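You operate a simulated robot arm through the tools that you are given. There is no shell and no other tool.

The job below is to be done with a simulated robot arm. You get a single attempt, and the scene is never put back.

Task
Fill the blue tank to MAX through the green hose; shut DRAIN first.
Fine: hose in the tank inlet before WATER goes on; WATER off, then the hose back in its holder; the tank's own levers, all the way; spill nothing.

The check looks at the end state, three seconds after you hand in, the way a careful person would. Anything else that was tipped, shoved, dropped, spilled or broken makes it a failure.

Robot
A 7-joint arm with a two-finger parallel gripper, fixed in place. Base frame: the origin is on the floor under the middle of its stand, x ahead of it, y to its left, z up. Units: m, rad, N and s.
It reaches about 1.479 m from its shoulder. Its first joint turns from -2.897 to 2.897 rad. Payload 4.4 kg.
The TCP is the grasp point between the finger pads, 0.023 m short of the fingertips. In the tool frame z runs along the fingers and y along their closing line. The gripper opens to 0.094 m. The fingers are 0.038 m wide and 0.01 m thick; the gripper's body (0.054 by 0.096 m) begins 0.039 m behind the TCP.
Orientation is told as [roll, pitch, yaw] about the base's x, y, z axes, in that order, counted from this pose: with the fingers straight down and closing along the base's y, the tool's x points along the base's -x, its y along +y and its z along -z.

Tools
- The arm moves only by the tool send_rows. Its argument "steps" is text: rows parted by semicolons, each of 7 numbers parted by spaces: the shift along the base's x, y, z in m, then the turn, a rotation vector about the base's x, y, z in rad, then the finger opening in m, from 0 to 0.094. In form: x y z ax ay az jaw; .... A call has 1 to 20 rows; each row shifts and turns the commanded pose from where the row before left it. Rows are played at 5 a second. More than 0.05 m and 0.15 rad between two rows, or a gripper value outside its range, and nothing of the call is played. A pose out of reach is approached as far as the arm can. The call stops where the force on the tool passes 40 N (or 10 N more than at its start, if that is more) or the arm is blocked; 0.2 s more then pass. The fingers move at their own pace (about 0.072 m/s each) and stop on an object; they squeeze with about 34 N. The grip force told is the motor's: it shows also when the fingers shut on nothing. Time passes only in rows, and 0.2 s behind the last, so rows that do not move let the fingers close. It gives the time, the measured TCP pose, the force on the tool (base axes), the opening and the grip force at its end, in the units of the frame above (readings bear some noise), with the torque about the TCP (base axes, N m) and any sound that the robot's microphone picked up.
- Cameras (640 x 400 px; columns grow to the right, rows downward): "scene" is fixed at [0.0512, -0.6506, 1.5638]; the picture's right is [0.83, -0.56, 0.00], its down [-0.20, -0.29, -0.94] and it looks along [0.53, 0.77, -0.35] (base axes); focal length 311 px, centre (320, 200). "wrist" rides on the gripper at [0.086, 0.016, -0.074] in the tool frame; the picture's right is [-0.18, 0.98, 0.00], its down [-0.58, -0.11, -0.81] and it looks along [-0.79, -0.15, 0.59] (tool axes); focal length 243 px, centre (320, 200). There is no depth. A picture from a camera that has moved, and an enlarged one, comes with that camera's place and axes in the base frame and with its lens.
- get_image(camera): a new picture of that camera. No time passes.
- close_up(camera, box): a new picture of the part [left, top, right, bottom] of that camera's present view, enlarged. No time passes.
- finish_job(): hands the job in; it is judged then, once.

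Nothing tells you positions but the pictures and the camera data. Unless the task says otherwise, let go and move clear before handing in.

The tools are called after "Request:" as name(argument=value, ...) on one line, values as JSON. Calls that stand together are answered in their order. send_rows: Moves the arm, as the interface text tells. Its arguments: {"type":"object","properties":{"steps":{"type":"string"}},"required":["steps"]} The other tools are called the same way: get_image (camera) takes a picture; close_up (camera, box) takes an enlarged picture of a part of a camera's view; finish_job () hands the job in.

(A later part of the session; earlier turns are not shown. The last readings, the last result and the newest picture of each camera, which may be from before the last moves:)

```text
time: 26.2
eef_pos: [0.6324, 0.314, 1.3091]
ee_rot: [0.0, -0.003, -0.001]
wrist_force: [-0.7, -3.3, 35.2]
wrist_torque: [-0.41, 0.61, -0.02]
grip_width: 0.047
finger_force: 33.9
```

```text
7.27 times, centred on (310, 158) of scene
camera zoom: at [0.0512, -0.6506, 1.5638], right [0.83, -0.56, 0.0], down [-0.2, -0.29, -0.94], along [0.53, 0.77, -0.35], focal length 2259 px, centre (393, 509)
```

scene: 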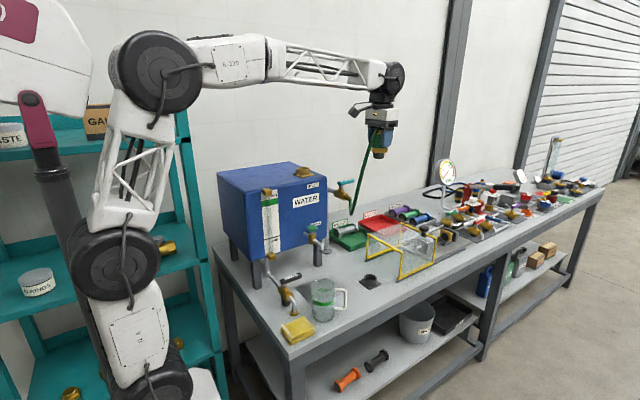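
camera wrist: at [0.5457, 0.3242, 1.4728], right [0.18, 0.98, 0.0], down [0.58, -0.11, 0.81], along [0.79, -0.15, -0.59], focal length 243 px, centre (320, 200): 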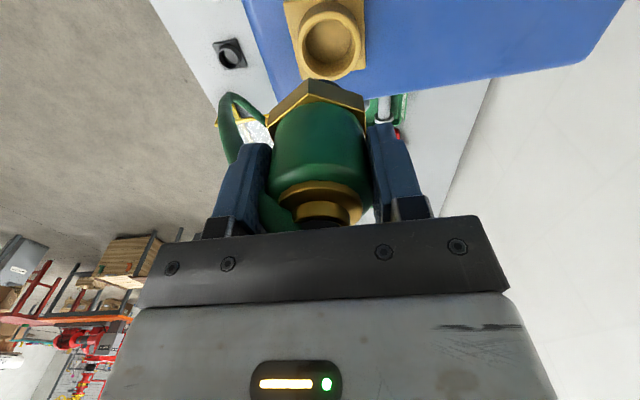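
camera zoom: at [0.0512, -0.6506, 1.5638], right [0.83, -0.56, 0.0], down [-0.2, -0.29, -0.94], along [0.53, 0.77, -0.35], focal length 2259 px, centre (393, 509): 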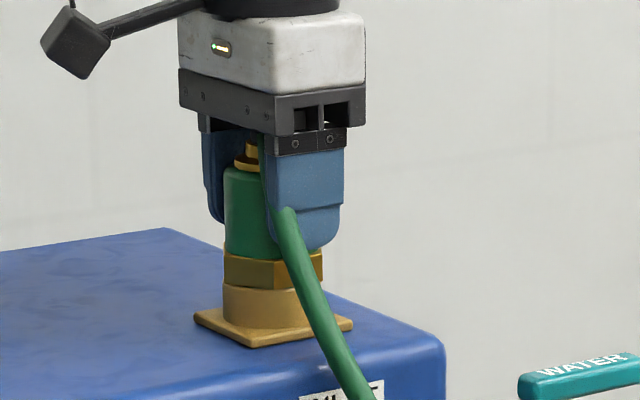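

The hex now sits on the ring (35 N of contact), so the coupling is fully seated. I ease the load and open the fingers.

Request:
send_rows(steps="0 0 0.0015 0 0 0 0.03; 0 0 0 0 0 0 0.03; 0 0 0 0 0 0 0.06; 0 0 0 0 0 0 0.094; 0 0 0 0 0 0 0.094; 0 0 0 0 0 0 0.094")

Request:
close_up(camera="scene", box=[270, 110, 370, 210])

Request:
get_image(camera="wrist")

```text
time: 27.6
eef_pos: [0.6317, 0.3156, 1.3093]
ee_rot: [0.0, 0.0, 0.001]
wrist_force: [0.0, 0.6, 19.8]
wrist_torque: [-0.04, 0.07, 0.02]
grip_width: 0.0942
finger_force: 0.0
```

```text
4.00 times, centred on (320, 160) of scene
camera zoom: at [0.0512, -0.6506, 1.5638], right [0.83, -0.56, 0.0], down [-0.2, -0.29, -0.94], along [0.53, 0.77, -0.35], focal length 1243 px, centre (320, 360)
```

zoom: 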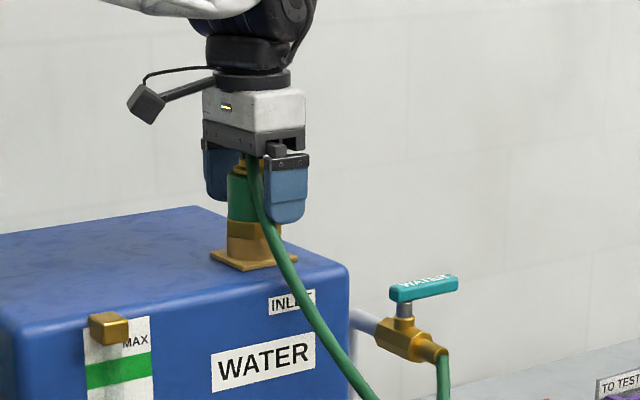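

```text
taken
camera wrist: at [0.5444, 0.3315, 1.3829], right [0.18, 0.98, 0.0], down [0.58, -0.11, 0.81], along [0.79, -0.15, -0.59], focal length 243 px, centre (320, 200)
```

wrist: 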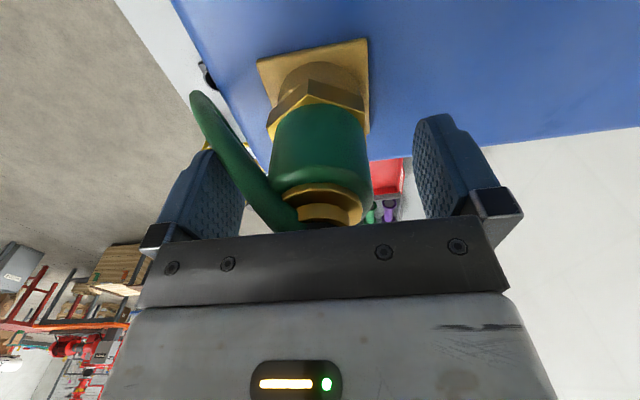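

The fingers are open; the 20 N reading suggests the palm is resting on the coupling's top. I rise straight up and check that the coupling stays seated.

Request:
send_rows(steps="0 0 0.005 0 0 0 0.094; 0 0 0.01 0 0 0 0.094; 0 0 0.02 0 0 0 0.094; 0 0 0.03 0 0 0 0.094; 0 0 0.04 0 0 0 0.094; 0 0 0.03 0 0 0 0.094; 0 0 0 0 0 0 0.094")

Request:
close_up(camera="scene", box=[250, 120, 390, 220])

Request:
get_image(camera="wrist")

```text
time: 29.2
eef_pos: [0.6328, 0.3153, 1.4428]
ee_rot: [-0.002, 0.0, 0.0]
wrist_force: [-1.0, 0.8, 0.7]
wrist_torque: [0.0, 0.05, -0.01]
grip_width: 0.094
finger_force: 0.1
```

```text
4.00 times, centred on (320, 170) of scene
camera zoom: at [0.0512, -0.6506, 1.5638], right [0.83, -0.56, 0.0], down [-0.2, -0.29, -0.94], along [0.53, 0.77, -0.35], focal length 1243 px, centre (320, 320)
```

zoom: 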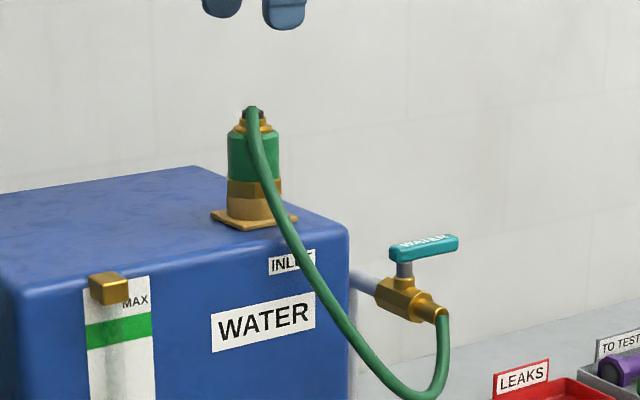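

```text
taken
camera wrist: at [0.545, 0.3318, 1.5173], right [0.18, 0.98, 0.0], down [0.58, -0.11, 0.81], along [0.79, -0.15, -0.59], focal length 243 px, centre (320, 200)
```

wrist: 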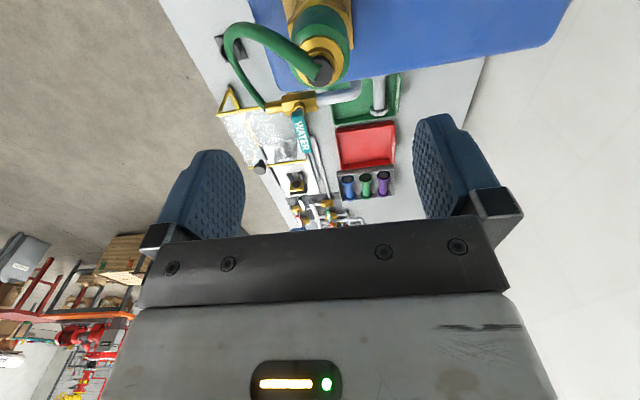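

The coupling stands upright in the inlet, with the hose hanging clear in front of the tank and away from the WATER lever. I look at the gauge and at the lever before opening it.

Request:
close_up(camera="scene", box=[240, 180, 310, 270])

Request:
close_up(camera="wrist", box=[200, 20, 400, 180])

Request:
close_up(camera="scene", box=[325, 165, 375, 205])

```text
4.44 times, centred on (275, 225) of scene
camera zoom: at [0.0512, -0.6506, 1.5638], right [0.83, -0.56, 0.0], down [-0.2, -0.29, -0.94], along [0.53, 0.77, -0.35], focal length 1381 px, centre (520, 89)
```

zoom: 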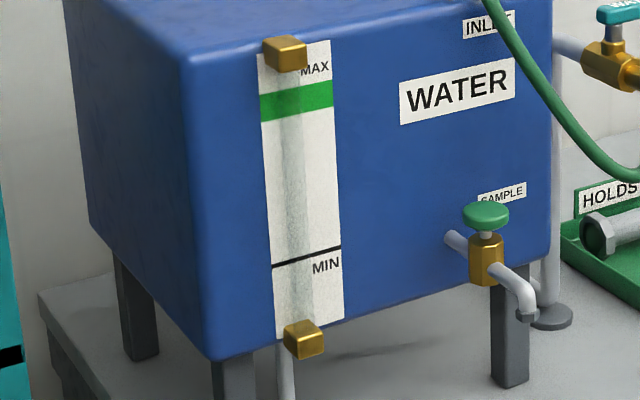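

```text
2.50 times, centred on (300, 100) of wrist
camera zoom: at [0.545, 0.3318, 1.5173], right [0.18, 0.98, 0.0], down [0.58, -0.11, 0.81], along [0.79, -0.15, -0.59], focal length 606 px, centre (370, 450)
```

zoom: 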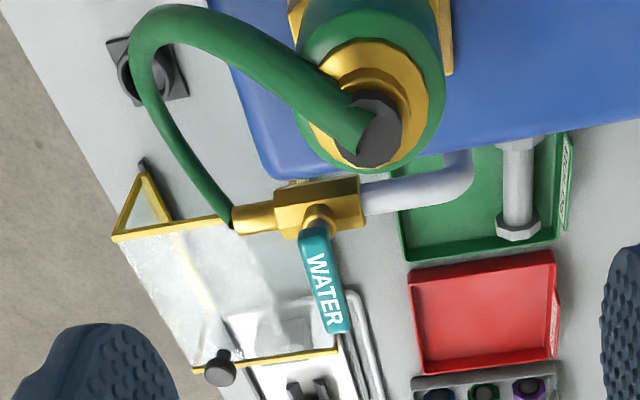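

```text
10.00 times, centred on (350, 185) of scene
camera zoom: at [0.0512, -0.6506, 1.5638], right [0.83, -0.56, 0.0], down [-0.2, -0.29, -0.94], along [0.53, 0.77, -0.35], focal length 3107 px, centre (20, 350)
```

zoom: 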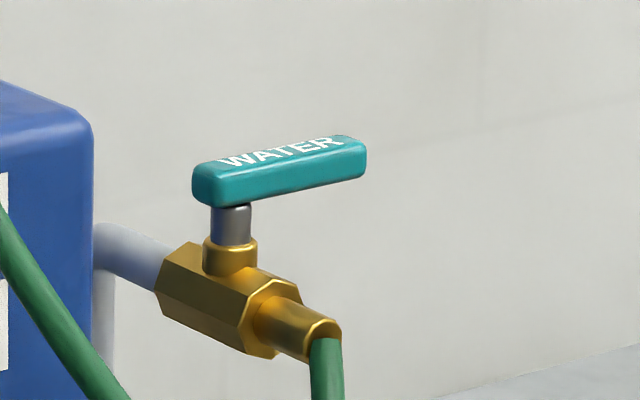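

The WATER lever lies along +x, with its pivot at about (0.7675, 0.259), its end near (0.826, 0.259) and its top near z 1.20. I look at the gauge at full zoom to learn the present level.

Request:
close_up(camera="scene", box=[258, 184, 286, 224])

Request:
close_up(camera="scene", box=[258, 220, 286, 260])

```text
10.00 times, centred on (272, 204) of scene
camera zoom: at [0.0512, -0.6506, 1.5638], right [0.83, -0.56, 0.0], down [-0.2, -0.29, -0.94], along [0.53, 0.77, -0.35], focal length 3107 px, centre (800, 160)
```

zoom: 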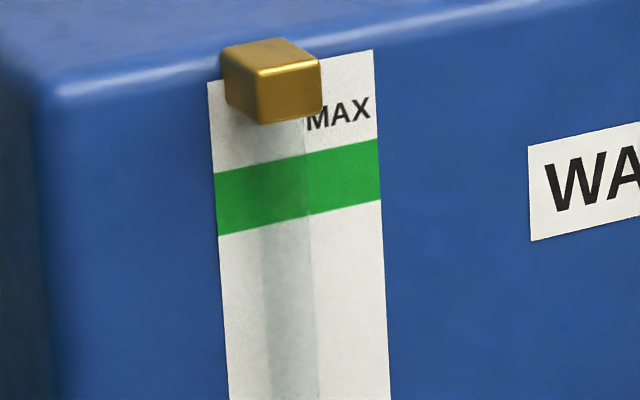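

```text
10.00 times, centred on (272, 240) of scene
camera zoom: at [0.0512, -0.6506, 1.5638], right [0.83, -0.56, 0.0], down [-0.2, -0.29, -0.94], along [0.53, 0.77, -0.35], focal length 3107 px, centre (800, -200)
```

zoom: 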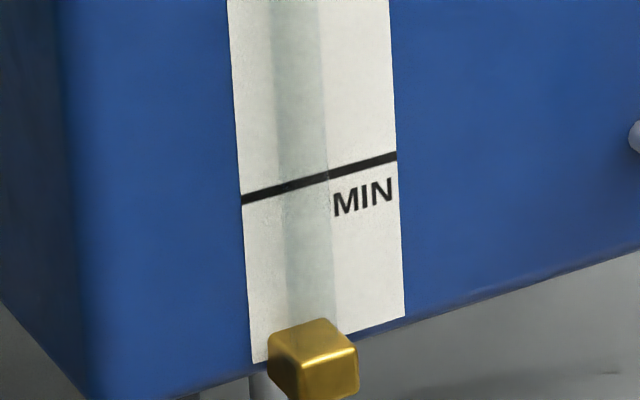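

The sight glass looks empty, so the fill will be a long one. I go above the WATER lever and rehearse the quarter turn in free air (TCP arc of 0.045 m about the pivot with the tool yawing −90°), to be sure that the arm can do it both ways.

Request:
send_rows(steps="0.0449 -0.0141 0 0 0 0 0.06; 0.0449 -0.0141 0 0 0 0 0.06; 0.0449 -0.0141 0 0 0 0 0.06; 0.0449 -0.014 0 0 0 0 0.06; 0 0 -0.04 0 0 0 0.06; 0 0 -0.04 0 0 0 0.06; 0 0 -0.04 0 0 0 0.06; 0 0 0 0 0 0 0.06")

Request:
get_image(camera="wrist")

Request:
close_up(camera="scene", box=[320, 130, 400, 210])

```text
time: 31.0
eef_pos: [0.8114, 0.2585, 1.3233]
ee_rot: [-0.001, -0.001, 0.0]
wrist_force: [-0.1, 0.2, 0.1]
wrist_torque: [0.01, 0.02, 0.01]
grip_width: 0.0602
finger_force: 0.1
```

```text
taken
camera wrist: at [0.7234, 0.275, 1.3976], right [0.18, 0.98, 0.0], down [0.58, -0.11, 0.81], along [0.79, -0.15, -0.59], focal length 243 px, centre (320, 200)
```

wrist: 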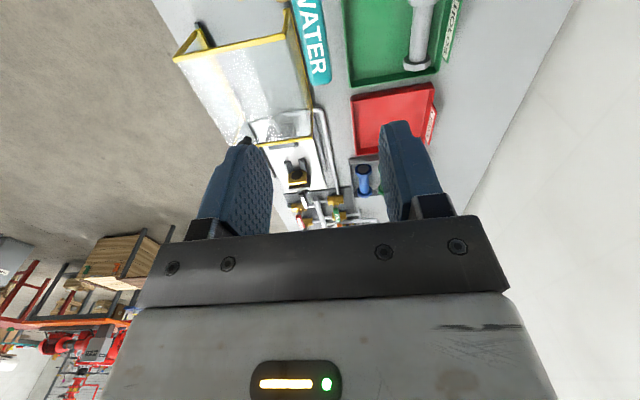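

```text
5.00 times, centred on (360, 170) of scene
camera zoom: at [0.0512, -0.6506, 1.5638], right [0.83, -0.56, 0.0], down [-0.2, -0.29, -0.94], along [0.53, 0.77, -0.35], focal length 1553 px, centre (120, 350)
```

zoom: 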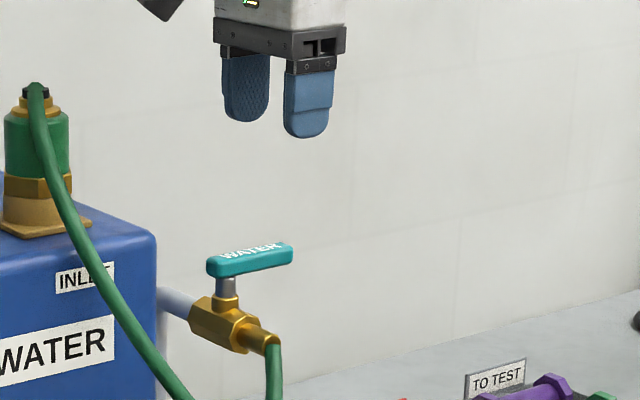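

Request:
close_up(camera="wrist", box=[250, 0, 394, 90])

Request:
send_rows(steps="-0.00039 -0.00587 0 0 0 -0.1309 0.06; -0.00114 -0.00578 0 0 0 -0.1309 0.06; -0.0019 -0.00557 0 0 0 -0.1309 0.06; -0.0026 -0.00528 0 0 0 -0.1309 0.06; -0.00327 -0.00489 0 0 0 -0.1309 0.06; -0.00388 -0.00443 0 0 0 -0.1309 0.06; -0.00443 -0.00388 0 0 0 -0.1309 0.06; -0.00489 -0.00327 0 0 0 -0.1309 0.06; -0.00528 -0.0026 0 0 0 -0.1309 0.06; -0.00557 -0.0019 0 0 0 -0.1309 0.06; -0.00578 -0.00114 0 0 0 -0.1309 0.06; -0.00587 -0.00039 0 0 0 -0.1309 0.06; 0 0 0 0 0 0 0.06")

Request:
get_image(camera="wrist")

Request:
get_image(camera="scene")

```text
4.44 times, centred on (322, 45) of wrist
camera zoom: at [0.7234, 0.275, 1.3976], right [0.18, 0.98, 0.0], down [0.58, -0.11, 0.81], along [0.79, -0.15, -0.59], focal length 1078 px, centre (311, 889)
```

zoom: 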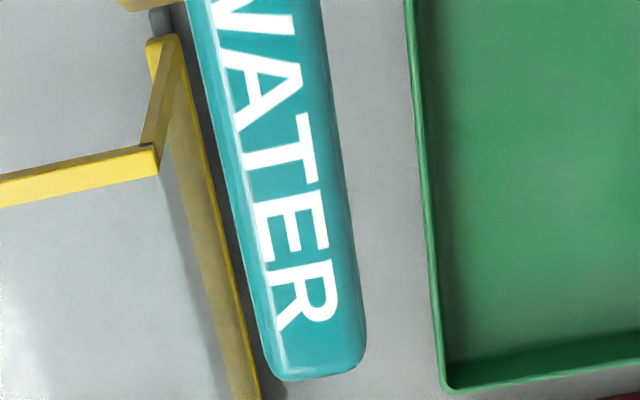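

```text
time: 33.8
eef_pos: [0.7662, 0.2132, 1.3235]
ee_rot: [-0.003, -0.001, -1.575]
wrist_force: [0.2, 0.4, -0.5]
wrist_torque: [-0.01, -0.03, 0.02]
grip_width: 0.0601
finger_force: 0.1
```

```text
taken
camera wrist: at [0.7813, 0.3001, 1.3975], right [0.98, -0.19, 0.0], down [-0.11, -0.58, 0.81], along [-0.15, -0.79, -0.59], focal length 243 px, centre (320, 200)
```

wrist: 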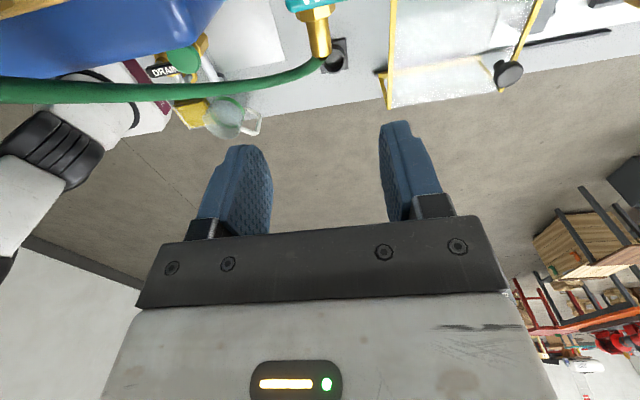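

```text
taken
```

scene: 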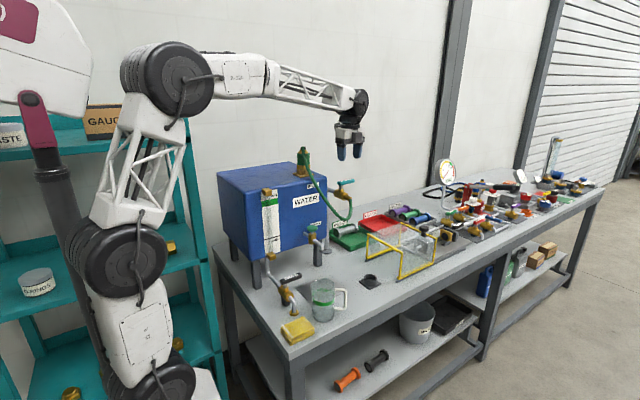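

The rehearsal worked and the gauge stays in view of the scene camera. I turn back the same way, and then lower the fingers around the lever with the jaw at 0.05.

Request:
send_rows(steps="0.00587 0.00039 0 0 0 0.1309 0.06; 0.00578 0.00114 0 0 0 0.1309 0.06; 0.00557 0.0019 0 0 0 0.1309 0.06; 0.00528 0.0026 0 0 0 0.1309 0.06; 0.00489 0.00327 0 0 0 0.1309 0.06; 0.00443 0.00388 0 0 0 0.1309 0.06; 0.00388 0.00443 0 0 0 0.1309 0.06; 0.00327 0.00489 0 0 0 0.1309 0.06; 0.0026 0.00528 0 0 0 0.1309 0.06; 0.0019 0.00557 0 0 0 0.1309 0.06; 0.00114 0.00578 0 0 0 0.1309 0.06; 0.00039 0.00587 0 0 0 0.1309 0.06; 0 0 -0.03 0 0 0 0.055; 0 0 -0.03 0 0 0 0.05; 0 0 -0.025 0 0 0 0.05; 0 0 0 0 0 0 0.05")

Request:
get_image(camera="wrist")

Request:
close_up(camera="scene", box=[325, 155, 385, 205])

```text
time: 37.2
eef_pos: [0.8114, 0.2595, 1.239]
ee_rot: [0.0, 0.001, -0.001]
wrist_force: [-0.8, -1.2, -0.1]
wrist_torque: [0.01, 0.0, -0.03]
grip_width: 0.0499
finger_force: 0.0
```

```text
taken
camera wrist: at [0.7234, 0.2757, 1.3131], right [0.18, 0.98, 0.0], down [0.58, -0.11, 0.81], along [0.79, -0.15, -0.59], focal length 243 px, centre (320, 200)
```

wrist: 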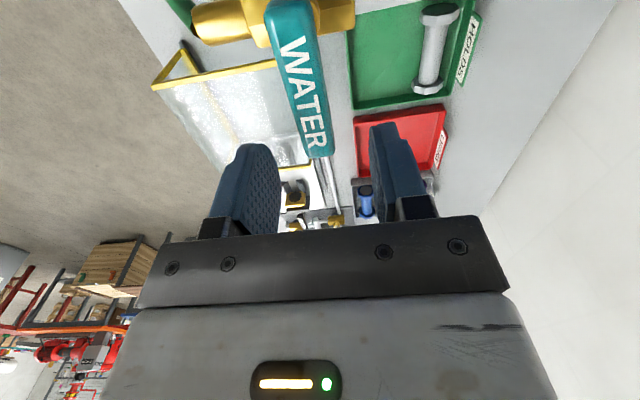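

```text
8.00 times, centred on (355, 180) of scene
camera zoom: at [0.0512, -0.6506, 1.5638], right [0.83, -0.56, 0.0], down [-0.2, -0.29, -0.94], along [0.53, 0.77, -0.35], focal length 2485 px, centre (40, 360)
```

zoom: 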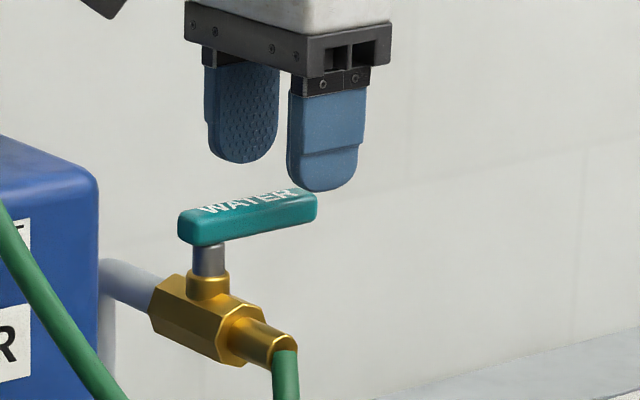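

The lever lies midway between the fingers. I lower 3 cm so that the tips reach just below the lever, and narrow the jaw to about 0.034 to cage it.

Request:
send_rows(steps="0 -0.001 -0.01 0 0 0 0.05; 0 0 -0.01 0 0 0 0.05; 0 0 -0.01 0 0 0 0.05; 0 0 0 0 0 0 0.04; 0 0 0 0 0 0 0.034; 0 0 0 0 0 0 0.034")

Request:
get_image(camera="wrist")

Request:
close_up(camera="scene", box=[325, 155, 385, 205])

Request:
close_up(camera="scene", box=[240, 180, 310, 270])

```text
time: 38.6
eef_pos: [0.8113, 0.2571, 1.2082]
ee_rot: [-0.001, 0.001, 0.002]
wrist_force: [-0.5, 0.4, 0.9]
wrist_torque: [0.0, 0.03, -0.01]
grip_width: 0.0338
finger_force: 0.0
```

```text
taken
camera wrist: at [0.7237, 0.2743, 1.2826], right [0.18, 0.98, 0.0], down [0.58, -0.11, 0.81], along [0.79, -0.15, -0.59], focal length 243 px, centre (320, 200)
```

wrist: 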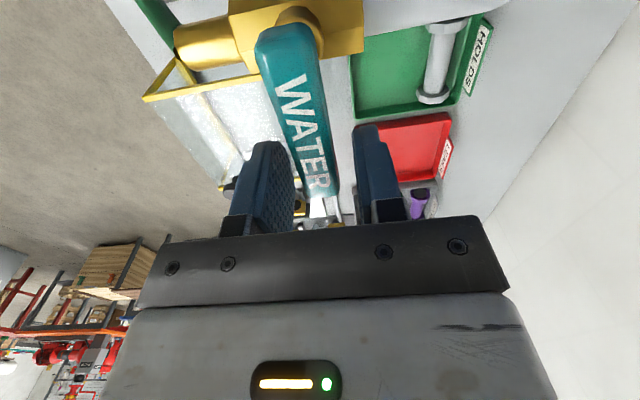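

```text
8.00 times, centred on (355, 180) of scene
camera zoom: at [0.0512, -0.6506, 1.5638], right [0.83, -0.56, 0.0], down [-0.2, -0.29, -0.94], along [0.53, 0.77, -0.35], focal length 2485 px, centre (40, 360)
```

zoom: 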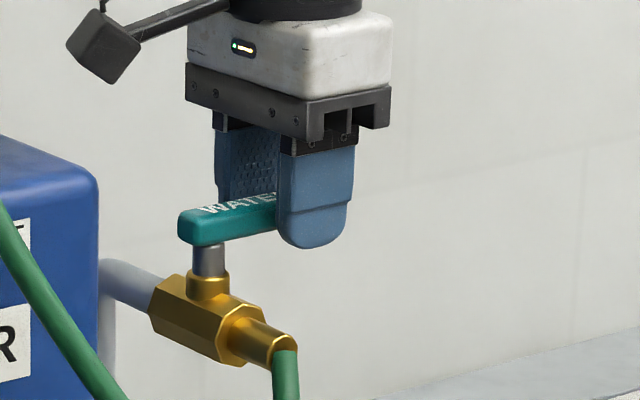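

```text
4.44 times, centred on (275, 225) of scene
camera zoom: at [0.0512, -0.6506, 1.5638], right [0.83, -0.56, 0.0], down [-0.2, -0.29, -0.94], along [0.53, 0.77, -0.35], focal length 1381 px, centre (520, 89)
```

zoom: 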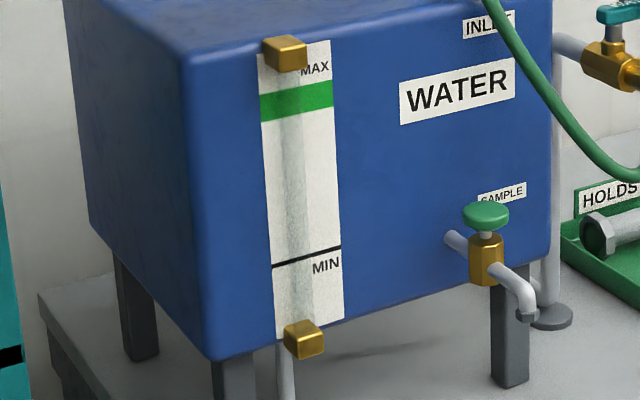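

The lever is caged and the hose is seated in the inlet with DRAIN shut, so I now turn WATER on clockwise by a quarter turn.

Request:
send_rows(steps="-0.00039 -0.00587 0 0 0 -0.1309 0.034; -0.00114 -0.00578 0 0 0 -0.1309 0.034; -0.0019 -0.00557 0 0 0 -0.1309 0.034; -0.0026 -0.00528 0 0 0 -0.1309 0.034; -0.00327 -0.00489 0 0 0 -0.1309 0.034")

Request:
close_up(camera="scene", box=[325, 155, 385, 205])

Request:
close_up(camera="scene", box=[240, 180, 310, 270])

```text
time: 39.8
eef_pos: [0.8039, 0.2295, 1.2083]
ee_rot: [-0.002, 0.0, -0.655]
wrist_force: [0.9, 0.5, 0.2]
wrist_torque: [0.0, 0.0, 0.01]
grip_width: 0.034
finger_force: 0.2
```

```text
8.00 times, centred on (355, 180) of scene
camera zoom: at [0.0512, -0.6506, 1.5638], right [0.83, -0.56, 0.0], down [-0.2, -0.29, -0.94], along [0.53, 0.77, -0.35], focal length 2485 px, centre (40, 360)
```

zoom: 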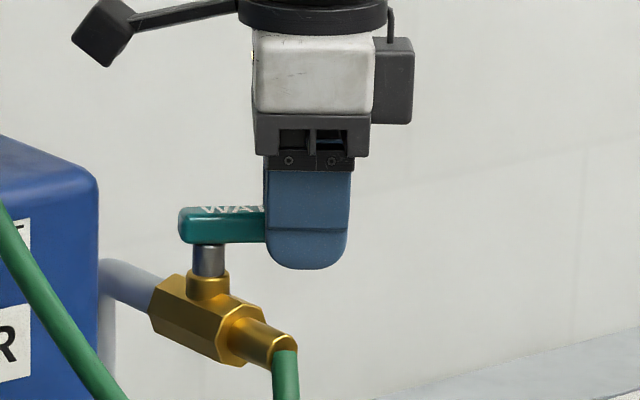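

```text
4.44 times, centred on (275, 225) of scene
camera zoom: at [0.0512, -0.6506, 1.5638], right [0.83, -0.56, 0.0], down [-0.2, -0.29, -0.94], along [0.53, 0.77, -0.35], focal length 1381 px, centre (520, 89)
```

zoom: 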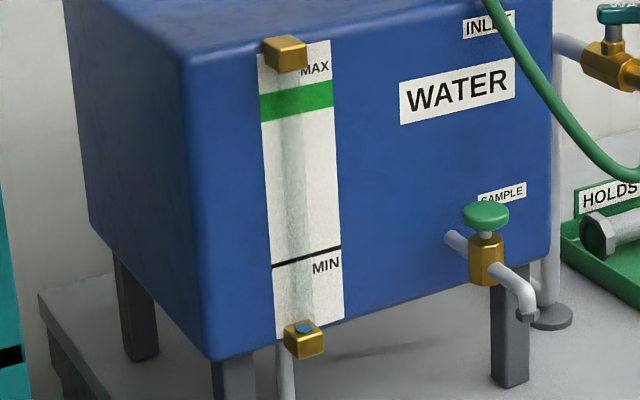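

The lever turns and blue water is just showing at the foot of the glass. I go on to the full-open stop.

Request:
send_rows(steps="-0.00388 -0.00443 0 0 0 -0.1309 0.034; -0.00443 -0.00388 0 0 0 -0.1309 0.034; -0.00489 -0.00327 0 0 0 -0.1309 0.034; -0.00528 -0.0026 0 0 0 -0.1309 0.034; -0.00557 -0.0019 0 0 0 -0.1309 0.034; -0.00578 -0.00114 0 0 0 -0.1309 0.034; -0.00587 -0.00039 0 0 0 -0.1309 0.034; -0.004 0 0 0 0 0 0.034; -0.003 0 0 0 0 0 0.034; -0.002 0 0 0 0 0 0.034")

Request:
close_up(camera="scene", box=[325, 155, 385, 205])

Request:
close_up(camera="scene", box=[240, 180, 310, 270])

Request:
get_image(camera="scene")

```text
time: 42.0
eef_pos: [0.7578, 0.2137, 1.2082]
ee_rot: [0.001, 0.0, -1.57]
wrist_force: [1.7, -0.4, -0.5]
wrist_torque: [0.0, -0.02, -0.03]
grip_width: 0.0351
finger_force: 1.3
```

```text
8.00 times, centred on (355, 180) of scene
camera zoom: at [0.0512, -0.6506, 1.5638], right [0.83, -0.56, 0.0], down [-0.2, -0.29, -0.94], along [0.53, 0.77, -0.35], focal length 2485 px, centre (40, 360)
```

zoom: 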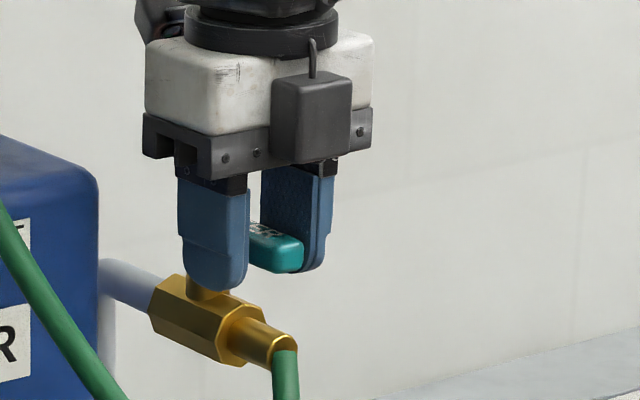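

```text
4.44 times, centred on (275, 225) of scene
camera zoom: at [0.0512, -0.6506, 1.5638], right [0.83, -0.56, 0.0], down [-0.2, -0.29, -0.94], along [0.53, 0.77, -0.35], focal length 1381 px, centre (520, 89)
```

zoom: 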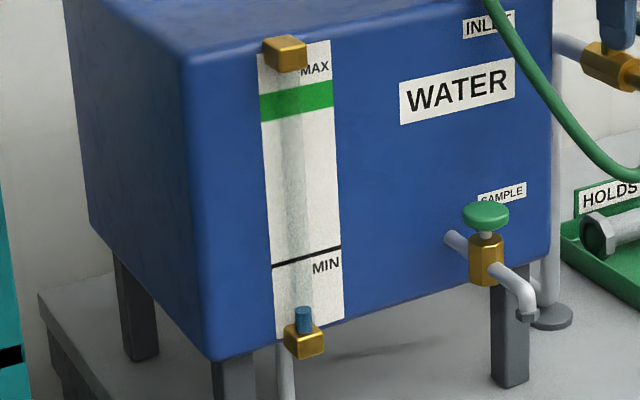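

```text
taken
```

scene: 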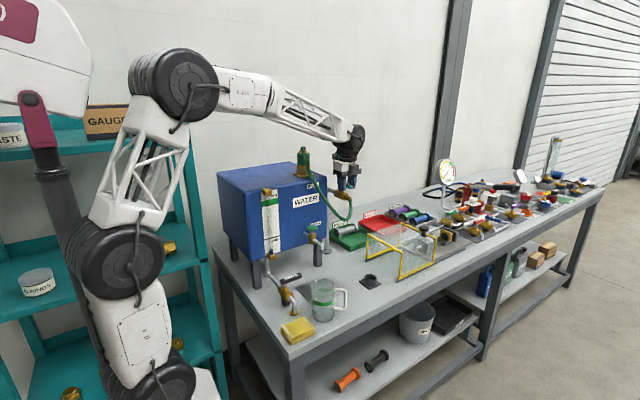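

Water is rising steadily in the glass. I nudge the lever the last bit to its open stop and keep watching the level.

Request:
send_rows(steps="-0.003 0 0 0 0 0 0.034; -0.003 0 0 0 0 0 0.034; -0.002 0 0 0 0 0 0.034")

Request:
close_up(camera="scene", box=[325, 155, 385, 205])

Request:
close_up(camera="scene", box=[240, 180, 310, 270])

```text
time: 42.8
eef_pos: [0.7493, 0.2123, 1.208]
ee_rot: [-0.001, 0.001, -1.571]
wrist_force: [33.3, 1.0, -6.5]
wrist_torque: [-0.08, -0.14, -0.61]
grip_width: 0.0489
finger_force: 16.8
```

```text
8.00 times, centred on (355, 180) of scene
camera zoom: at [0.0512, -0.6506, 1.5638], right [0.83, -0.56, 0.0], down [-0.2, -0.29, -0.94], along [0.53, 0.77, -0.35], focal length 2485 px, centre (40, 360)
```

zoom: 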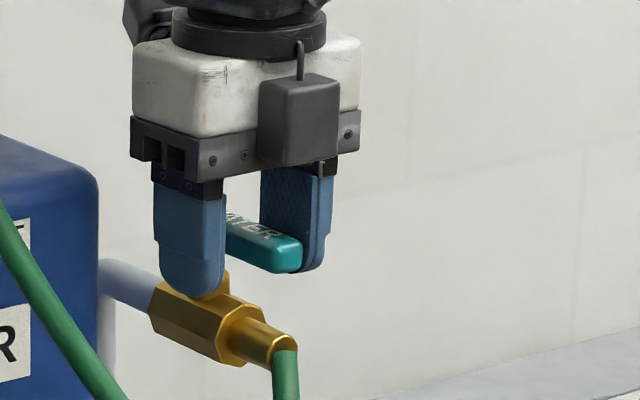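

```text
4.44 times, centred on (275, 225) of scene
camera zoom: at [0.0512, -0.6506, 1.5638], right [0.83, -0.56, 0.0], down [-0.2, -0.29, -0.94], along [0.53, 0.77, -0.35], focal length 1381 px, centre (520, 89)
```

zoom: 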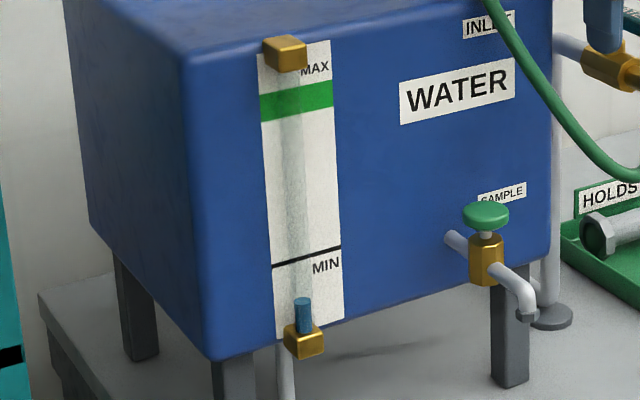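

The lever is at its open stop. I take the push off and watch the fill: about 12 px/s here, with the green band at rows 88–118 of this view.

Request:
send_rows(steps="0.004 0 0 0 0 0 0.034; 0.004 0 0 0 0 0 0.034; 0 0 0 0 0 0 0.034; 0 0 0 0 0 0 0.034; 0 0 0 0 0 0 0.034; 0 0 0 0 0 0 0.034; 0 0 0 0 0 0 0.034; 0 0 0 0 0 0 0.034; 0 0 0 0 0 0 0.034; 0 0 0 0 0 0 0.034")

Request:
get_image(camera="scene")

Request:
close_up(camera="scene", box=[240, 180, 310, 270])

Request:
close_up(camera="scene", box=[325, 155, 385, 205])

```text
time: 45.0
eef_pos: [0.7564, 0.2117, 1.2092]
ee_rot: [0.0, 0.001, -1.571]
wrist_force: [2.6, 0.6, -1.0]
wrist_torque: [-0.01, -0.05, -0.02]
grip_width: 0.0353
finger_force: 2.0
```

```text
taken
```

scene: 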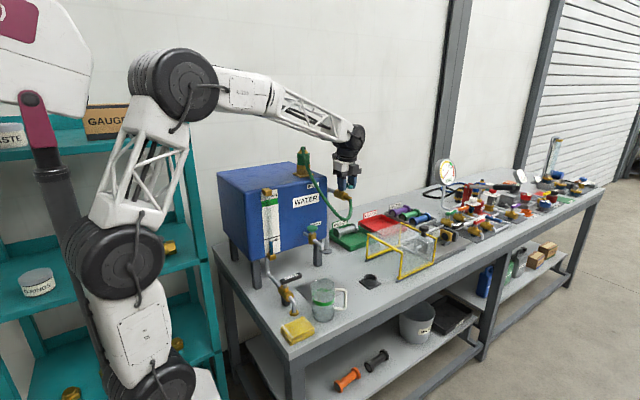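

```text
4.44 times, centred on (275, 225) of scene
camera zoom: at [0.0512, -0.6506, 1.5638], right [0.83, -0.56, 0.0], down [-0.2, -0.29, -0.94], along [0.53, 0.77, -0.35], focal length 1381 px, centre (520, 89)
```

zoom: 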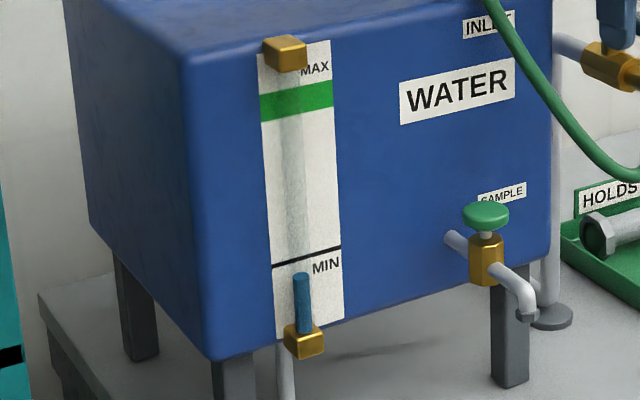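

```text
8.00 times, centred on (355, 180) of scene
camera zoom: at [0.0512, -0.6506, 1.5638], right [0.83, -0.56, 0.0], down [-0.2, -0.29, -0.94], along [0.53, 0.77, -0.35], focal length 2485 px, centre (40, 360)
```

zoom: 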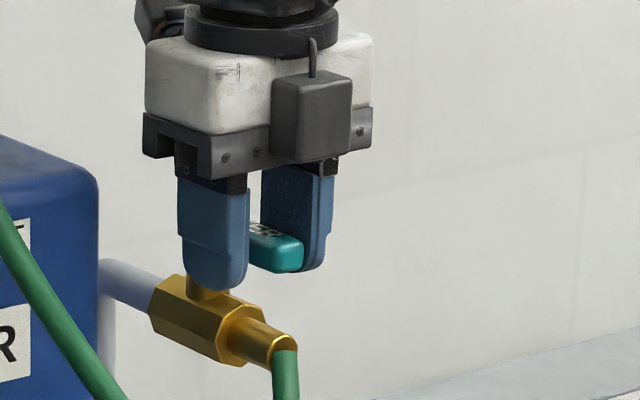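

The level is at row 274 and climbing about 11.4 px/s, with no leak to be seen. I wait four seconds.

Request:
send_rows(steps="0 0 0 0 0 0 0.034; 0 0 0 0 0 0 0.034; 0 0 0 0 0 0 0.034; 0 0 0 0 0 0 0.034; 0 0 0 0 0 0 0.034; 0 0 0 0 0 0 0.034; 0 0 0 0 0 0 0.034; 0 0 0 0 0 0 0.034; 0 0 0 0 0 0 0.034; 0 0 0 0 0 0 0.034; 0 0 0 0 0 0 0.034; 0 0 0 0 0 0 0.034; 0 0 0 0 0 0 0.034; 0 0 0 0 0 0 0.034; 0 0 0 0 0 0 0.034; 0 0 0 0 0 0 0.034; 0 0 0 0 0 0 0.034; 0 0 0 0 0 0 0.034; 0 0 0 0 0 0 0.034; 0 0 0 0 0 0 0.034")

Request:
close_up(camera="scene", box=[240, 180, 310, 270])

Request:
close_up(camera="scene", box=[240, 140, 400, 320])

```text
time: 49.2
eef_pos: [0.7574, 0.2123, 1.2093]
ee_rot: [0.0, -0.001, -1.571]
wrist_force: [3.5, 0.5, 0.5]
wrist_torque: [-0.02, -0.04, -0.07]
grip_width: 0.0355
finger_force: 1.7
```

```text
4.44 times, centred on (275, 225) of scene
camera zoom: at [0.0512, -0.6506, 1.5638], right [0.83, -0.56, 0.0], down [-0.2, -0.29, -0.94], along [0.53, 0.77, -0.35], focal length 1381 px, centre (520, 89)
```

zoom: 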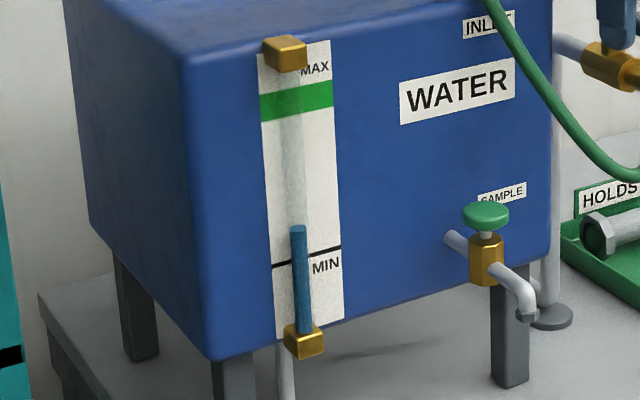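

```text
2.22 times, centred on (320, 230) of scene
camera zoom: at [0.0512, -0.6506, 1.5638], right [0.83, -0.56, 0.0], down [-0.2, -0.29, -0.94], along [0.53, 0.77, -0.35], focal length 690 px, centre (320, 133)
```

zoom: 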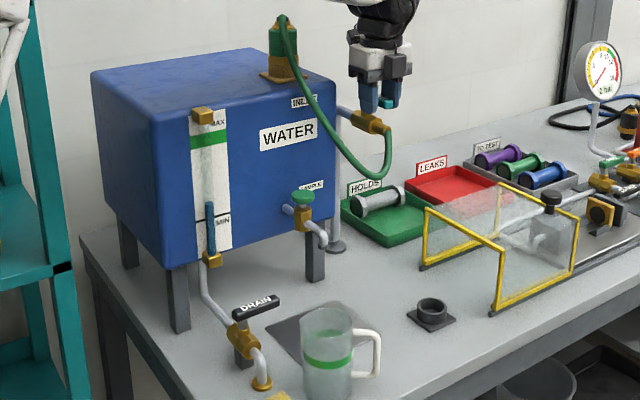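

The level is at row 228, about 11 px/s, and everything is dry. I wait another four seconds.

Request:
send_rows(steps="0 0 0 0 0 0 0.034; 0 0 0 0 0 0 0.034; 0 0 0 0 0 0 0.034; 0 0 0 0 0 0 0.034; 0 0 0 0 0 0 0.034; 0 0 0 0 0 0 0.034; 0 0 0 0 0 0 0.034; 0 0 0 0 0 0 0.034; 0 0 0 0 0 0 0.034; 0 0 0 0 0 0 0.034; 0 0 0 0 0 0 0.034; 0 0 0 0 0 0 0.034; 0 0 0 0 0 0 0.034; 0 0 0 0 0 0 0.034; 0 0 0 0 0 0 0.034; 0 0 0 0 0 0 0.034; 0 0 0 0 0 0 0.034; 0 0 0 0 0 0 0.034; 0 0 0 0 0 0 0.034; 0 0 0 0 0 0 0.034")

Request:
close_up(camera="scene", box=[240, 180, 310, 270])

```text
time: 53.4
eef_pos: [0.7572, 0.2118, 1.2085]
ee_rot: [0.0, 0.0, -1.57]
wrist_force: [3.3, -0.3, 1.2]
wrist_torque: [0.02, -0.04, -0.04]
grip_width: 0.0353
finger_force: 1.5
```

```text
4.44 times, centred on (275, 225) of scene
camera zoom: at [0.0512, -0.6506, 1.5638], right [0.83, -0.56, 0.0], down [-0.2, -0.29, -0.94], along [0.53, 0.77, -0.35], focal length 1381 px, centre (520, 89)
```

zoom: 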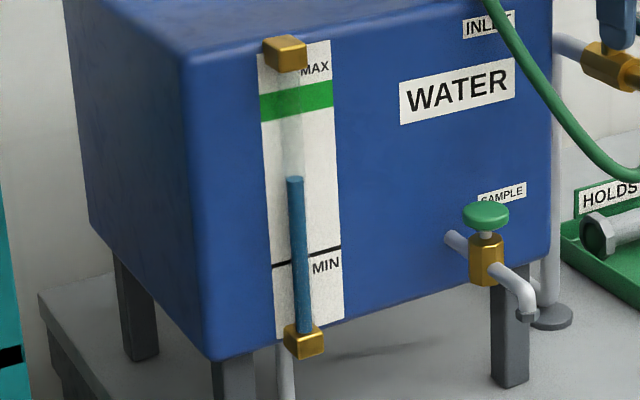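

The level is at row 178. During the next 2.8 seconds I bring the closing-side finger up to the lever without moving it, ready to throttle.

Request:
send_rows(steps="0.005 0 0 0 0 0 0.034; 0.005 0.0005 0 0 0 0.04 0.034; 0.004 0.001 0 0 0 0.05 0.034; 0 0 0 0 0 0 0.034; 0 0 0 0 0 0 0.034; 0 0 0 0 0 0 0.034; 0 0 0 0 0 0 0.034; 0 0 0 0 0 0 0.034; 0 0 0 0 0 0 0.034; 0 0 0 0 0 0 0.034; 0 0 0 0 0 0 0.034; 0 0 0 0 0 0 0.034")

Request:
close_up(camera="scene", box=[240, 180, 310, 270])

Request:
close_up(camera="scene", box=[325, 155, 385, 205])

```text
time: 56.0
eef_pos: [0.7715, 0.2135, 1.2087]
ee_rot: [0.001, 0.0, -1.481]
wrist_force: [-0.6, 0.6, -0.2]
wrist_torque: [0.0, -0.03, -0.02]
grip_width: 0.0344
finger_force: 0.0
```

```text
4.44 times, centred on (275, 225) of scene
camera zoom: at [0.0512, -0.6506, 1.5638], right [0.83, -0.56, 0.0], down [-0.2, -0.29, -0.94], along [0.53, 0.77, -0.35], focal length 1381 px, centre (520, 89)
```

zoom: 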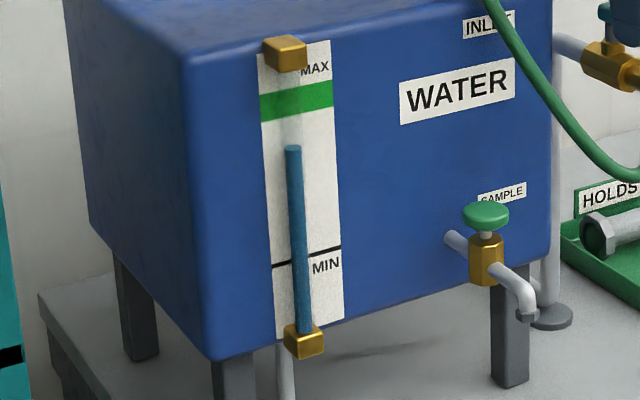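

```text
8.00 times, centred on (355, 180) of scene
camera zoom: at [0.0512, -0.6506, 1.5638], right [0.83, -0.56, 0.0], down [-0.2, -0.29, -0.94], along [0.53, 0.77, -0.35], focal length 2485 px, centre (40, 360)
```

zoom: 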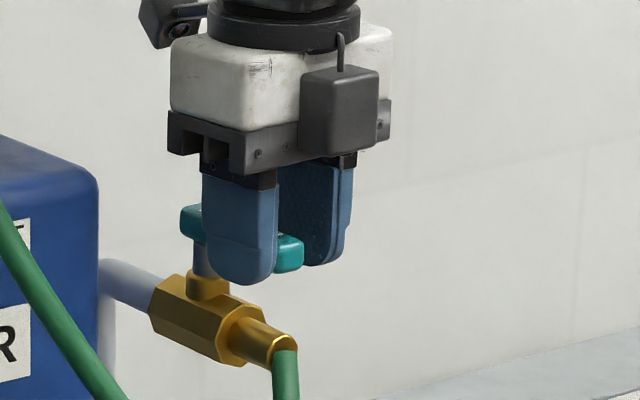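

The level is at row 147, and the target is about row 104. I close roughly halfway and look again.

Request:
send_rows(steps="0.00578 0.00114 0 0 0 0.1309 0.034; 0.00557 0.0019 0 0 0 0.1309 0.034; 0.00528 0.0026 0 0 0 0.1309 0.034; 0.00489 0.00327 0 0 0 0.1309 0.034; 0.00443 0.00388 0 0 0 0.1309 0.034")

Request:
close_up(camera="scene", box=[240, 180, 310, 270])

Request:
close_up(camera="scene", box=[325, 155, 385, 205])

```text
time: 57.2
eef_pos: [0.7972, 0.2271, 1.2085]
ee_rot: [-0.001, -0.001, -0.824]
wrist_force: [0.1, 0.3, -0.3]
wrist_torque: [-0.01, 0.04, 0.03]
grip_width: 0.0342
finger_force: 0.0
```

```text
4.44 times, centred on (275, 225) of scene
camera zoom: at [0.0512, -0.6506, 1.5638], right [0.83, -0.56, 0.0], down [-0.2, -0.29, -0.94], along [0.53, 0.77, -0.35], focal length 1381 px, centre (520, 89)
```

zoom: 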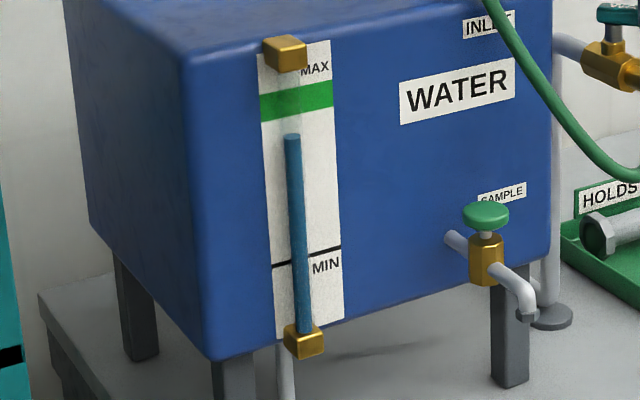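

```text
8.00 times, centred on (355, 180) of scene
camera zoom: at [0.0512, -0.6506, 1.5638], right [0.83, -0.56, 0.0], down [-0.2, -0.29, -0.94], along [0.53, 0.77, -0.35], focal length 2485 px, centre (40, 360)
```

zoom: 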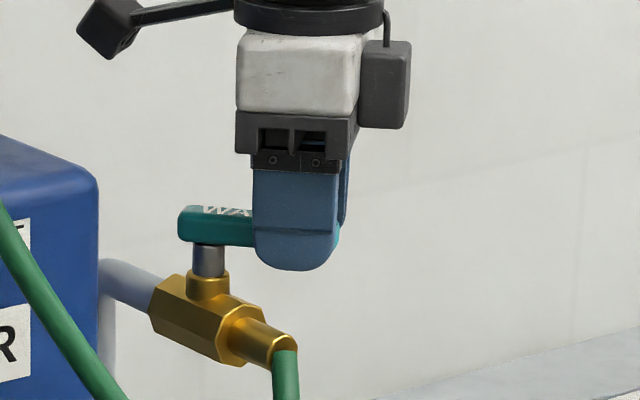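

The level is at row 135 with the lever about half closed. I wait one second to measure the reduced flow.

Request:
send_rows(steps="0 0 0 0 0 0 0.034; 0 0 0 0 0 0 0.034; 0 0 0 0 0 0 0.034; 0 0 0 0 0 0 0.034")

Request:
close_up(camera="scene", box=[258, 184, 286, 224])

Request:
close_up(camera="scene", box=[240, 180, 310, 270])

```text
time: 58.2
eef_pos: [0.7976, 0.2264, 1.2097]
ee_rot: [-0.002, -0.002, -0.825]
wrist_force: [-0.2, -1.2, 0.6]
wrist_torque: [0.0, 0.0, -0.02]
grip_width: 0.0339
finger_force: 0.2
```

```text
10.00 times, centred on (272, 204) of scene
camera zoom: at [0.0512, -0.6506, 1.5638], right [0.83, -0.56, 0.0], down [-0.2, -0.29, -0.94], along [0.53, 0.77, -0.35], focal length 3107 px, centre (800, 160)
```

zoom: 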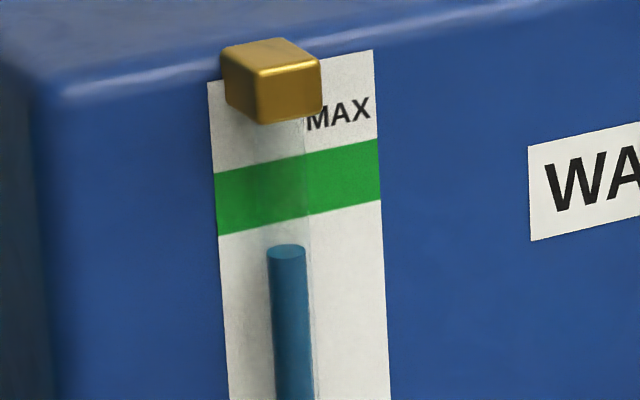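

```text
4.44 times, centred on (275, 225) of scene
camera zoom: at [0.0512, -0.6506, 1.5638], right [0.83, -0.56, 0.0], down [-0.2, -0.29, -0.94], along [0.53, 0.77, -0.35], focal length 1381 px, centre (520, 89)
```

zoom: 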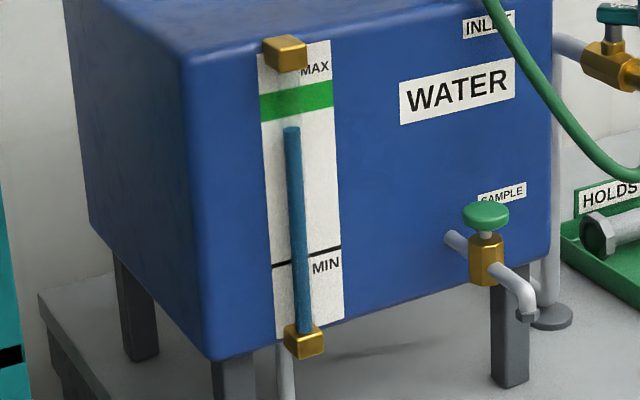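

The flow is now about half. At the 10x view the water stands at row 250; the band is rows 158–220, and allowing for parallax I aim at about row 200. I wait roughly 2.6 s more.

Request:
send_rows(steps="0 0 0 0 0 0 0.034; 0 0 0 0 0 0 0.034; 0 0 0 0 0 0 0.034; 0 0 0 0 0 0 0.034; 0 0 0 0 0 0 0.034; 0 0 0 0 0 0 0.034; 0 0 0 0 0 0 0.034; 0 0 0 0 0 0 0.034; 0 0 0 0 0 0 0.034; 0 0 0 0 0 0 0.034; 0 0 0 0 0 0 0.034; 0 0 0 0 0 0 0.034")

Request:
close_up(camera="scene", box=[258, 184, 286, 224])

```text
time: 60.8
eef_pos: [0.797, 0.2261, 1.2086]
ee_rot: [-0.002, 0.001, -0.825]
wrist_force: [-0.1, 0.0, -0.3]
wrist_torque: [-0.03, -0.02, -0.02]
grip_width: 0.034
finger_force: 0.1
```

```text
10.00 times, centred on (272, 204) of scene
camera zoom: at [0.0512, -0.6506, 1.5638], right [0.83, -0.56, 0.0], down [-0.2, -0.29, -0.94], along [0.53, 0.77, -0.35], focal length 3107 px, centre (800, 160)
```

zoom: 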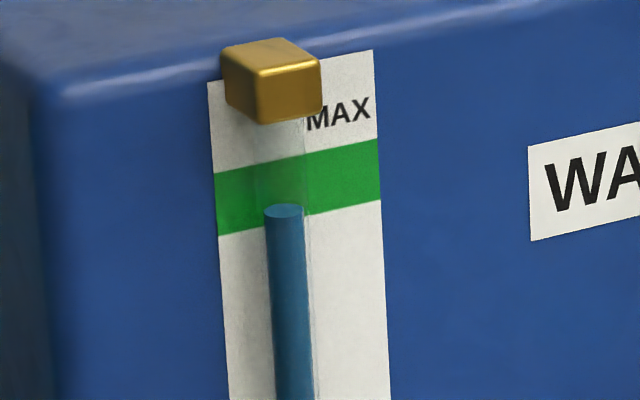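

The level is at row 211, inside the band. I close the lever fully now and push it to its stop.

Request:
send_rows(steps="0.00388 0.00443 0 0 0 0.1309 0.034; 0.00327 0.00489 0 0 0 0.1309 0.034; 0.0026 0.00528 0 0 0 0.1309 0.034; 0.0019 0.00557 0 0 0 0.1309 0.034; 0.00114 0.00578 0 0 0 0.1309 0.034; 0.00039 0.00587 0 0 0 0.1309 0.034; 0 0.005 0 0 0 0.04 0.034; 0 0.004 0 0 0 0 0.034; 0 0.003 0 0 0 0 0.034")

Request:
close_up(camera="scene", box=[258, 184, 286, 224])

Request:
close_up(camera="scene", box=[325, 155, 385, 205])

Request:
get_image(camera="wrist")

```text
time: 62.8
eef_pos: [0.8099, 0.2699, 1.208]
ee_rot: [-0.003, -0.002, 0.0]
wrist_force: [-7.1, -22.1, 3.1]
wrist_torque: [-0.26, 0.19, 0.32]
grip_width: 0.0439
finger_force: 11.2
```

```text
10.00 times, centred on (272, 204) of scene
camera zoom: at [0.0512, -0.6506, 1.5638], right [0.83, -0.56, 0.0], down [-0.2, -0.29, -0.94], along [0.53, 0.77, -0.35], focal length 3107 px, centre (800, 160)
```

zoom: 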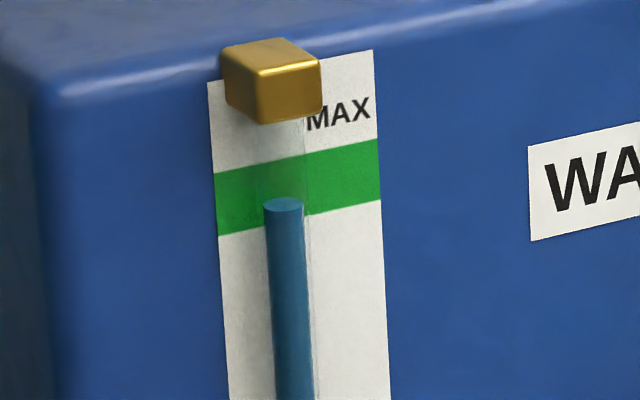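

```text
8.00 times, centred on (355, 180) of scene
camera zoom: at [0.0512, -0.6506, 1.5638], right [0.83, -0.56, 0.0], down [-0.2, -0.29, -0.94], along [0.53, 0.77, -0.35], focal length 2485 px, centre (40, 360)
```

zoom: 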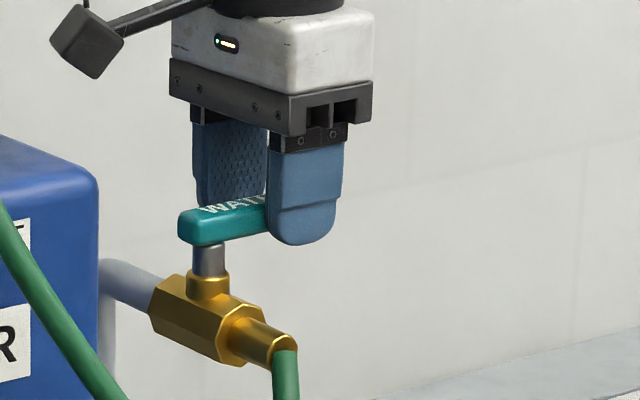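

```text
taken
camera wrist: at [0.7227, 0.2863, 1.2826], right [0.18, 0.98, 0.0], down [0.58, -0.11, 0.81], along [0.79, -0.15, -0.59], focal length 243 px, centre (320, 200)
```

wrist: 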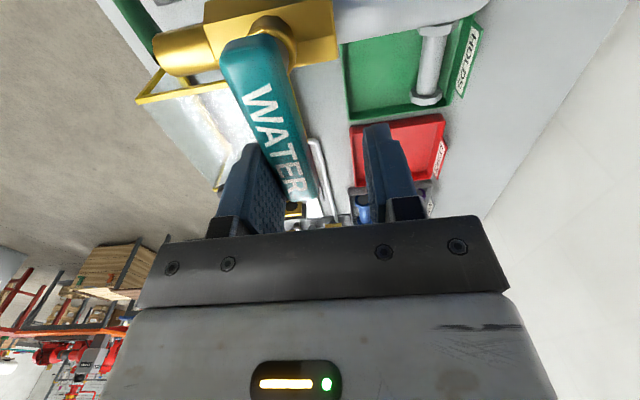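

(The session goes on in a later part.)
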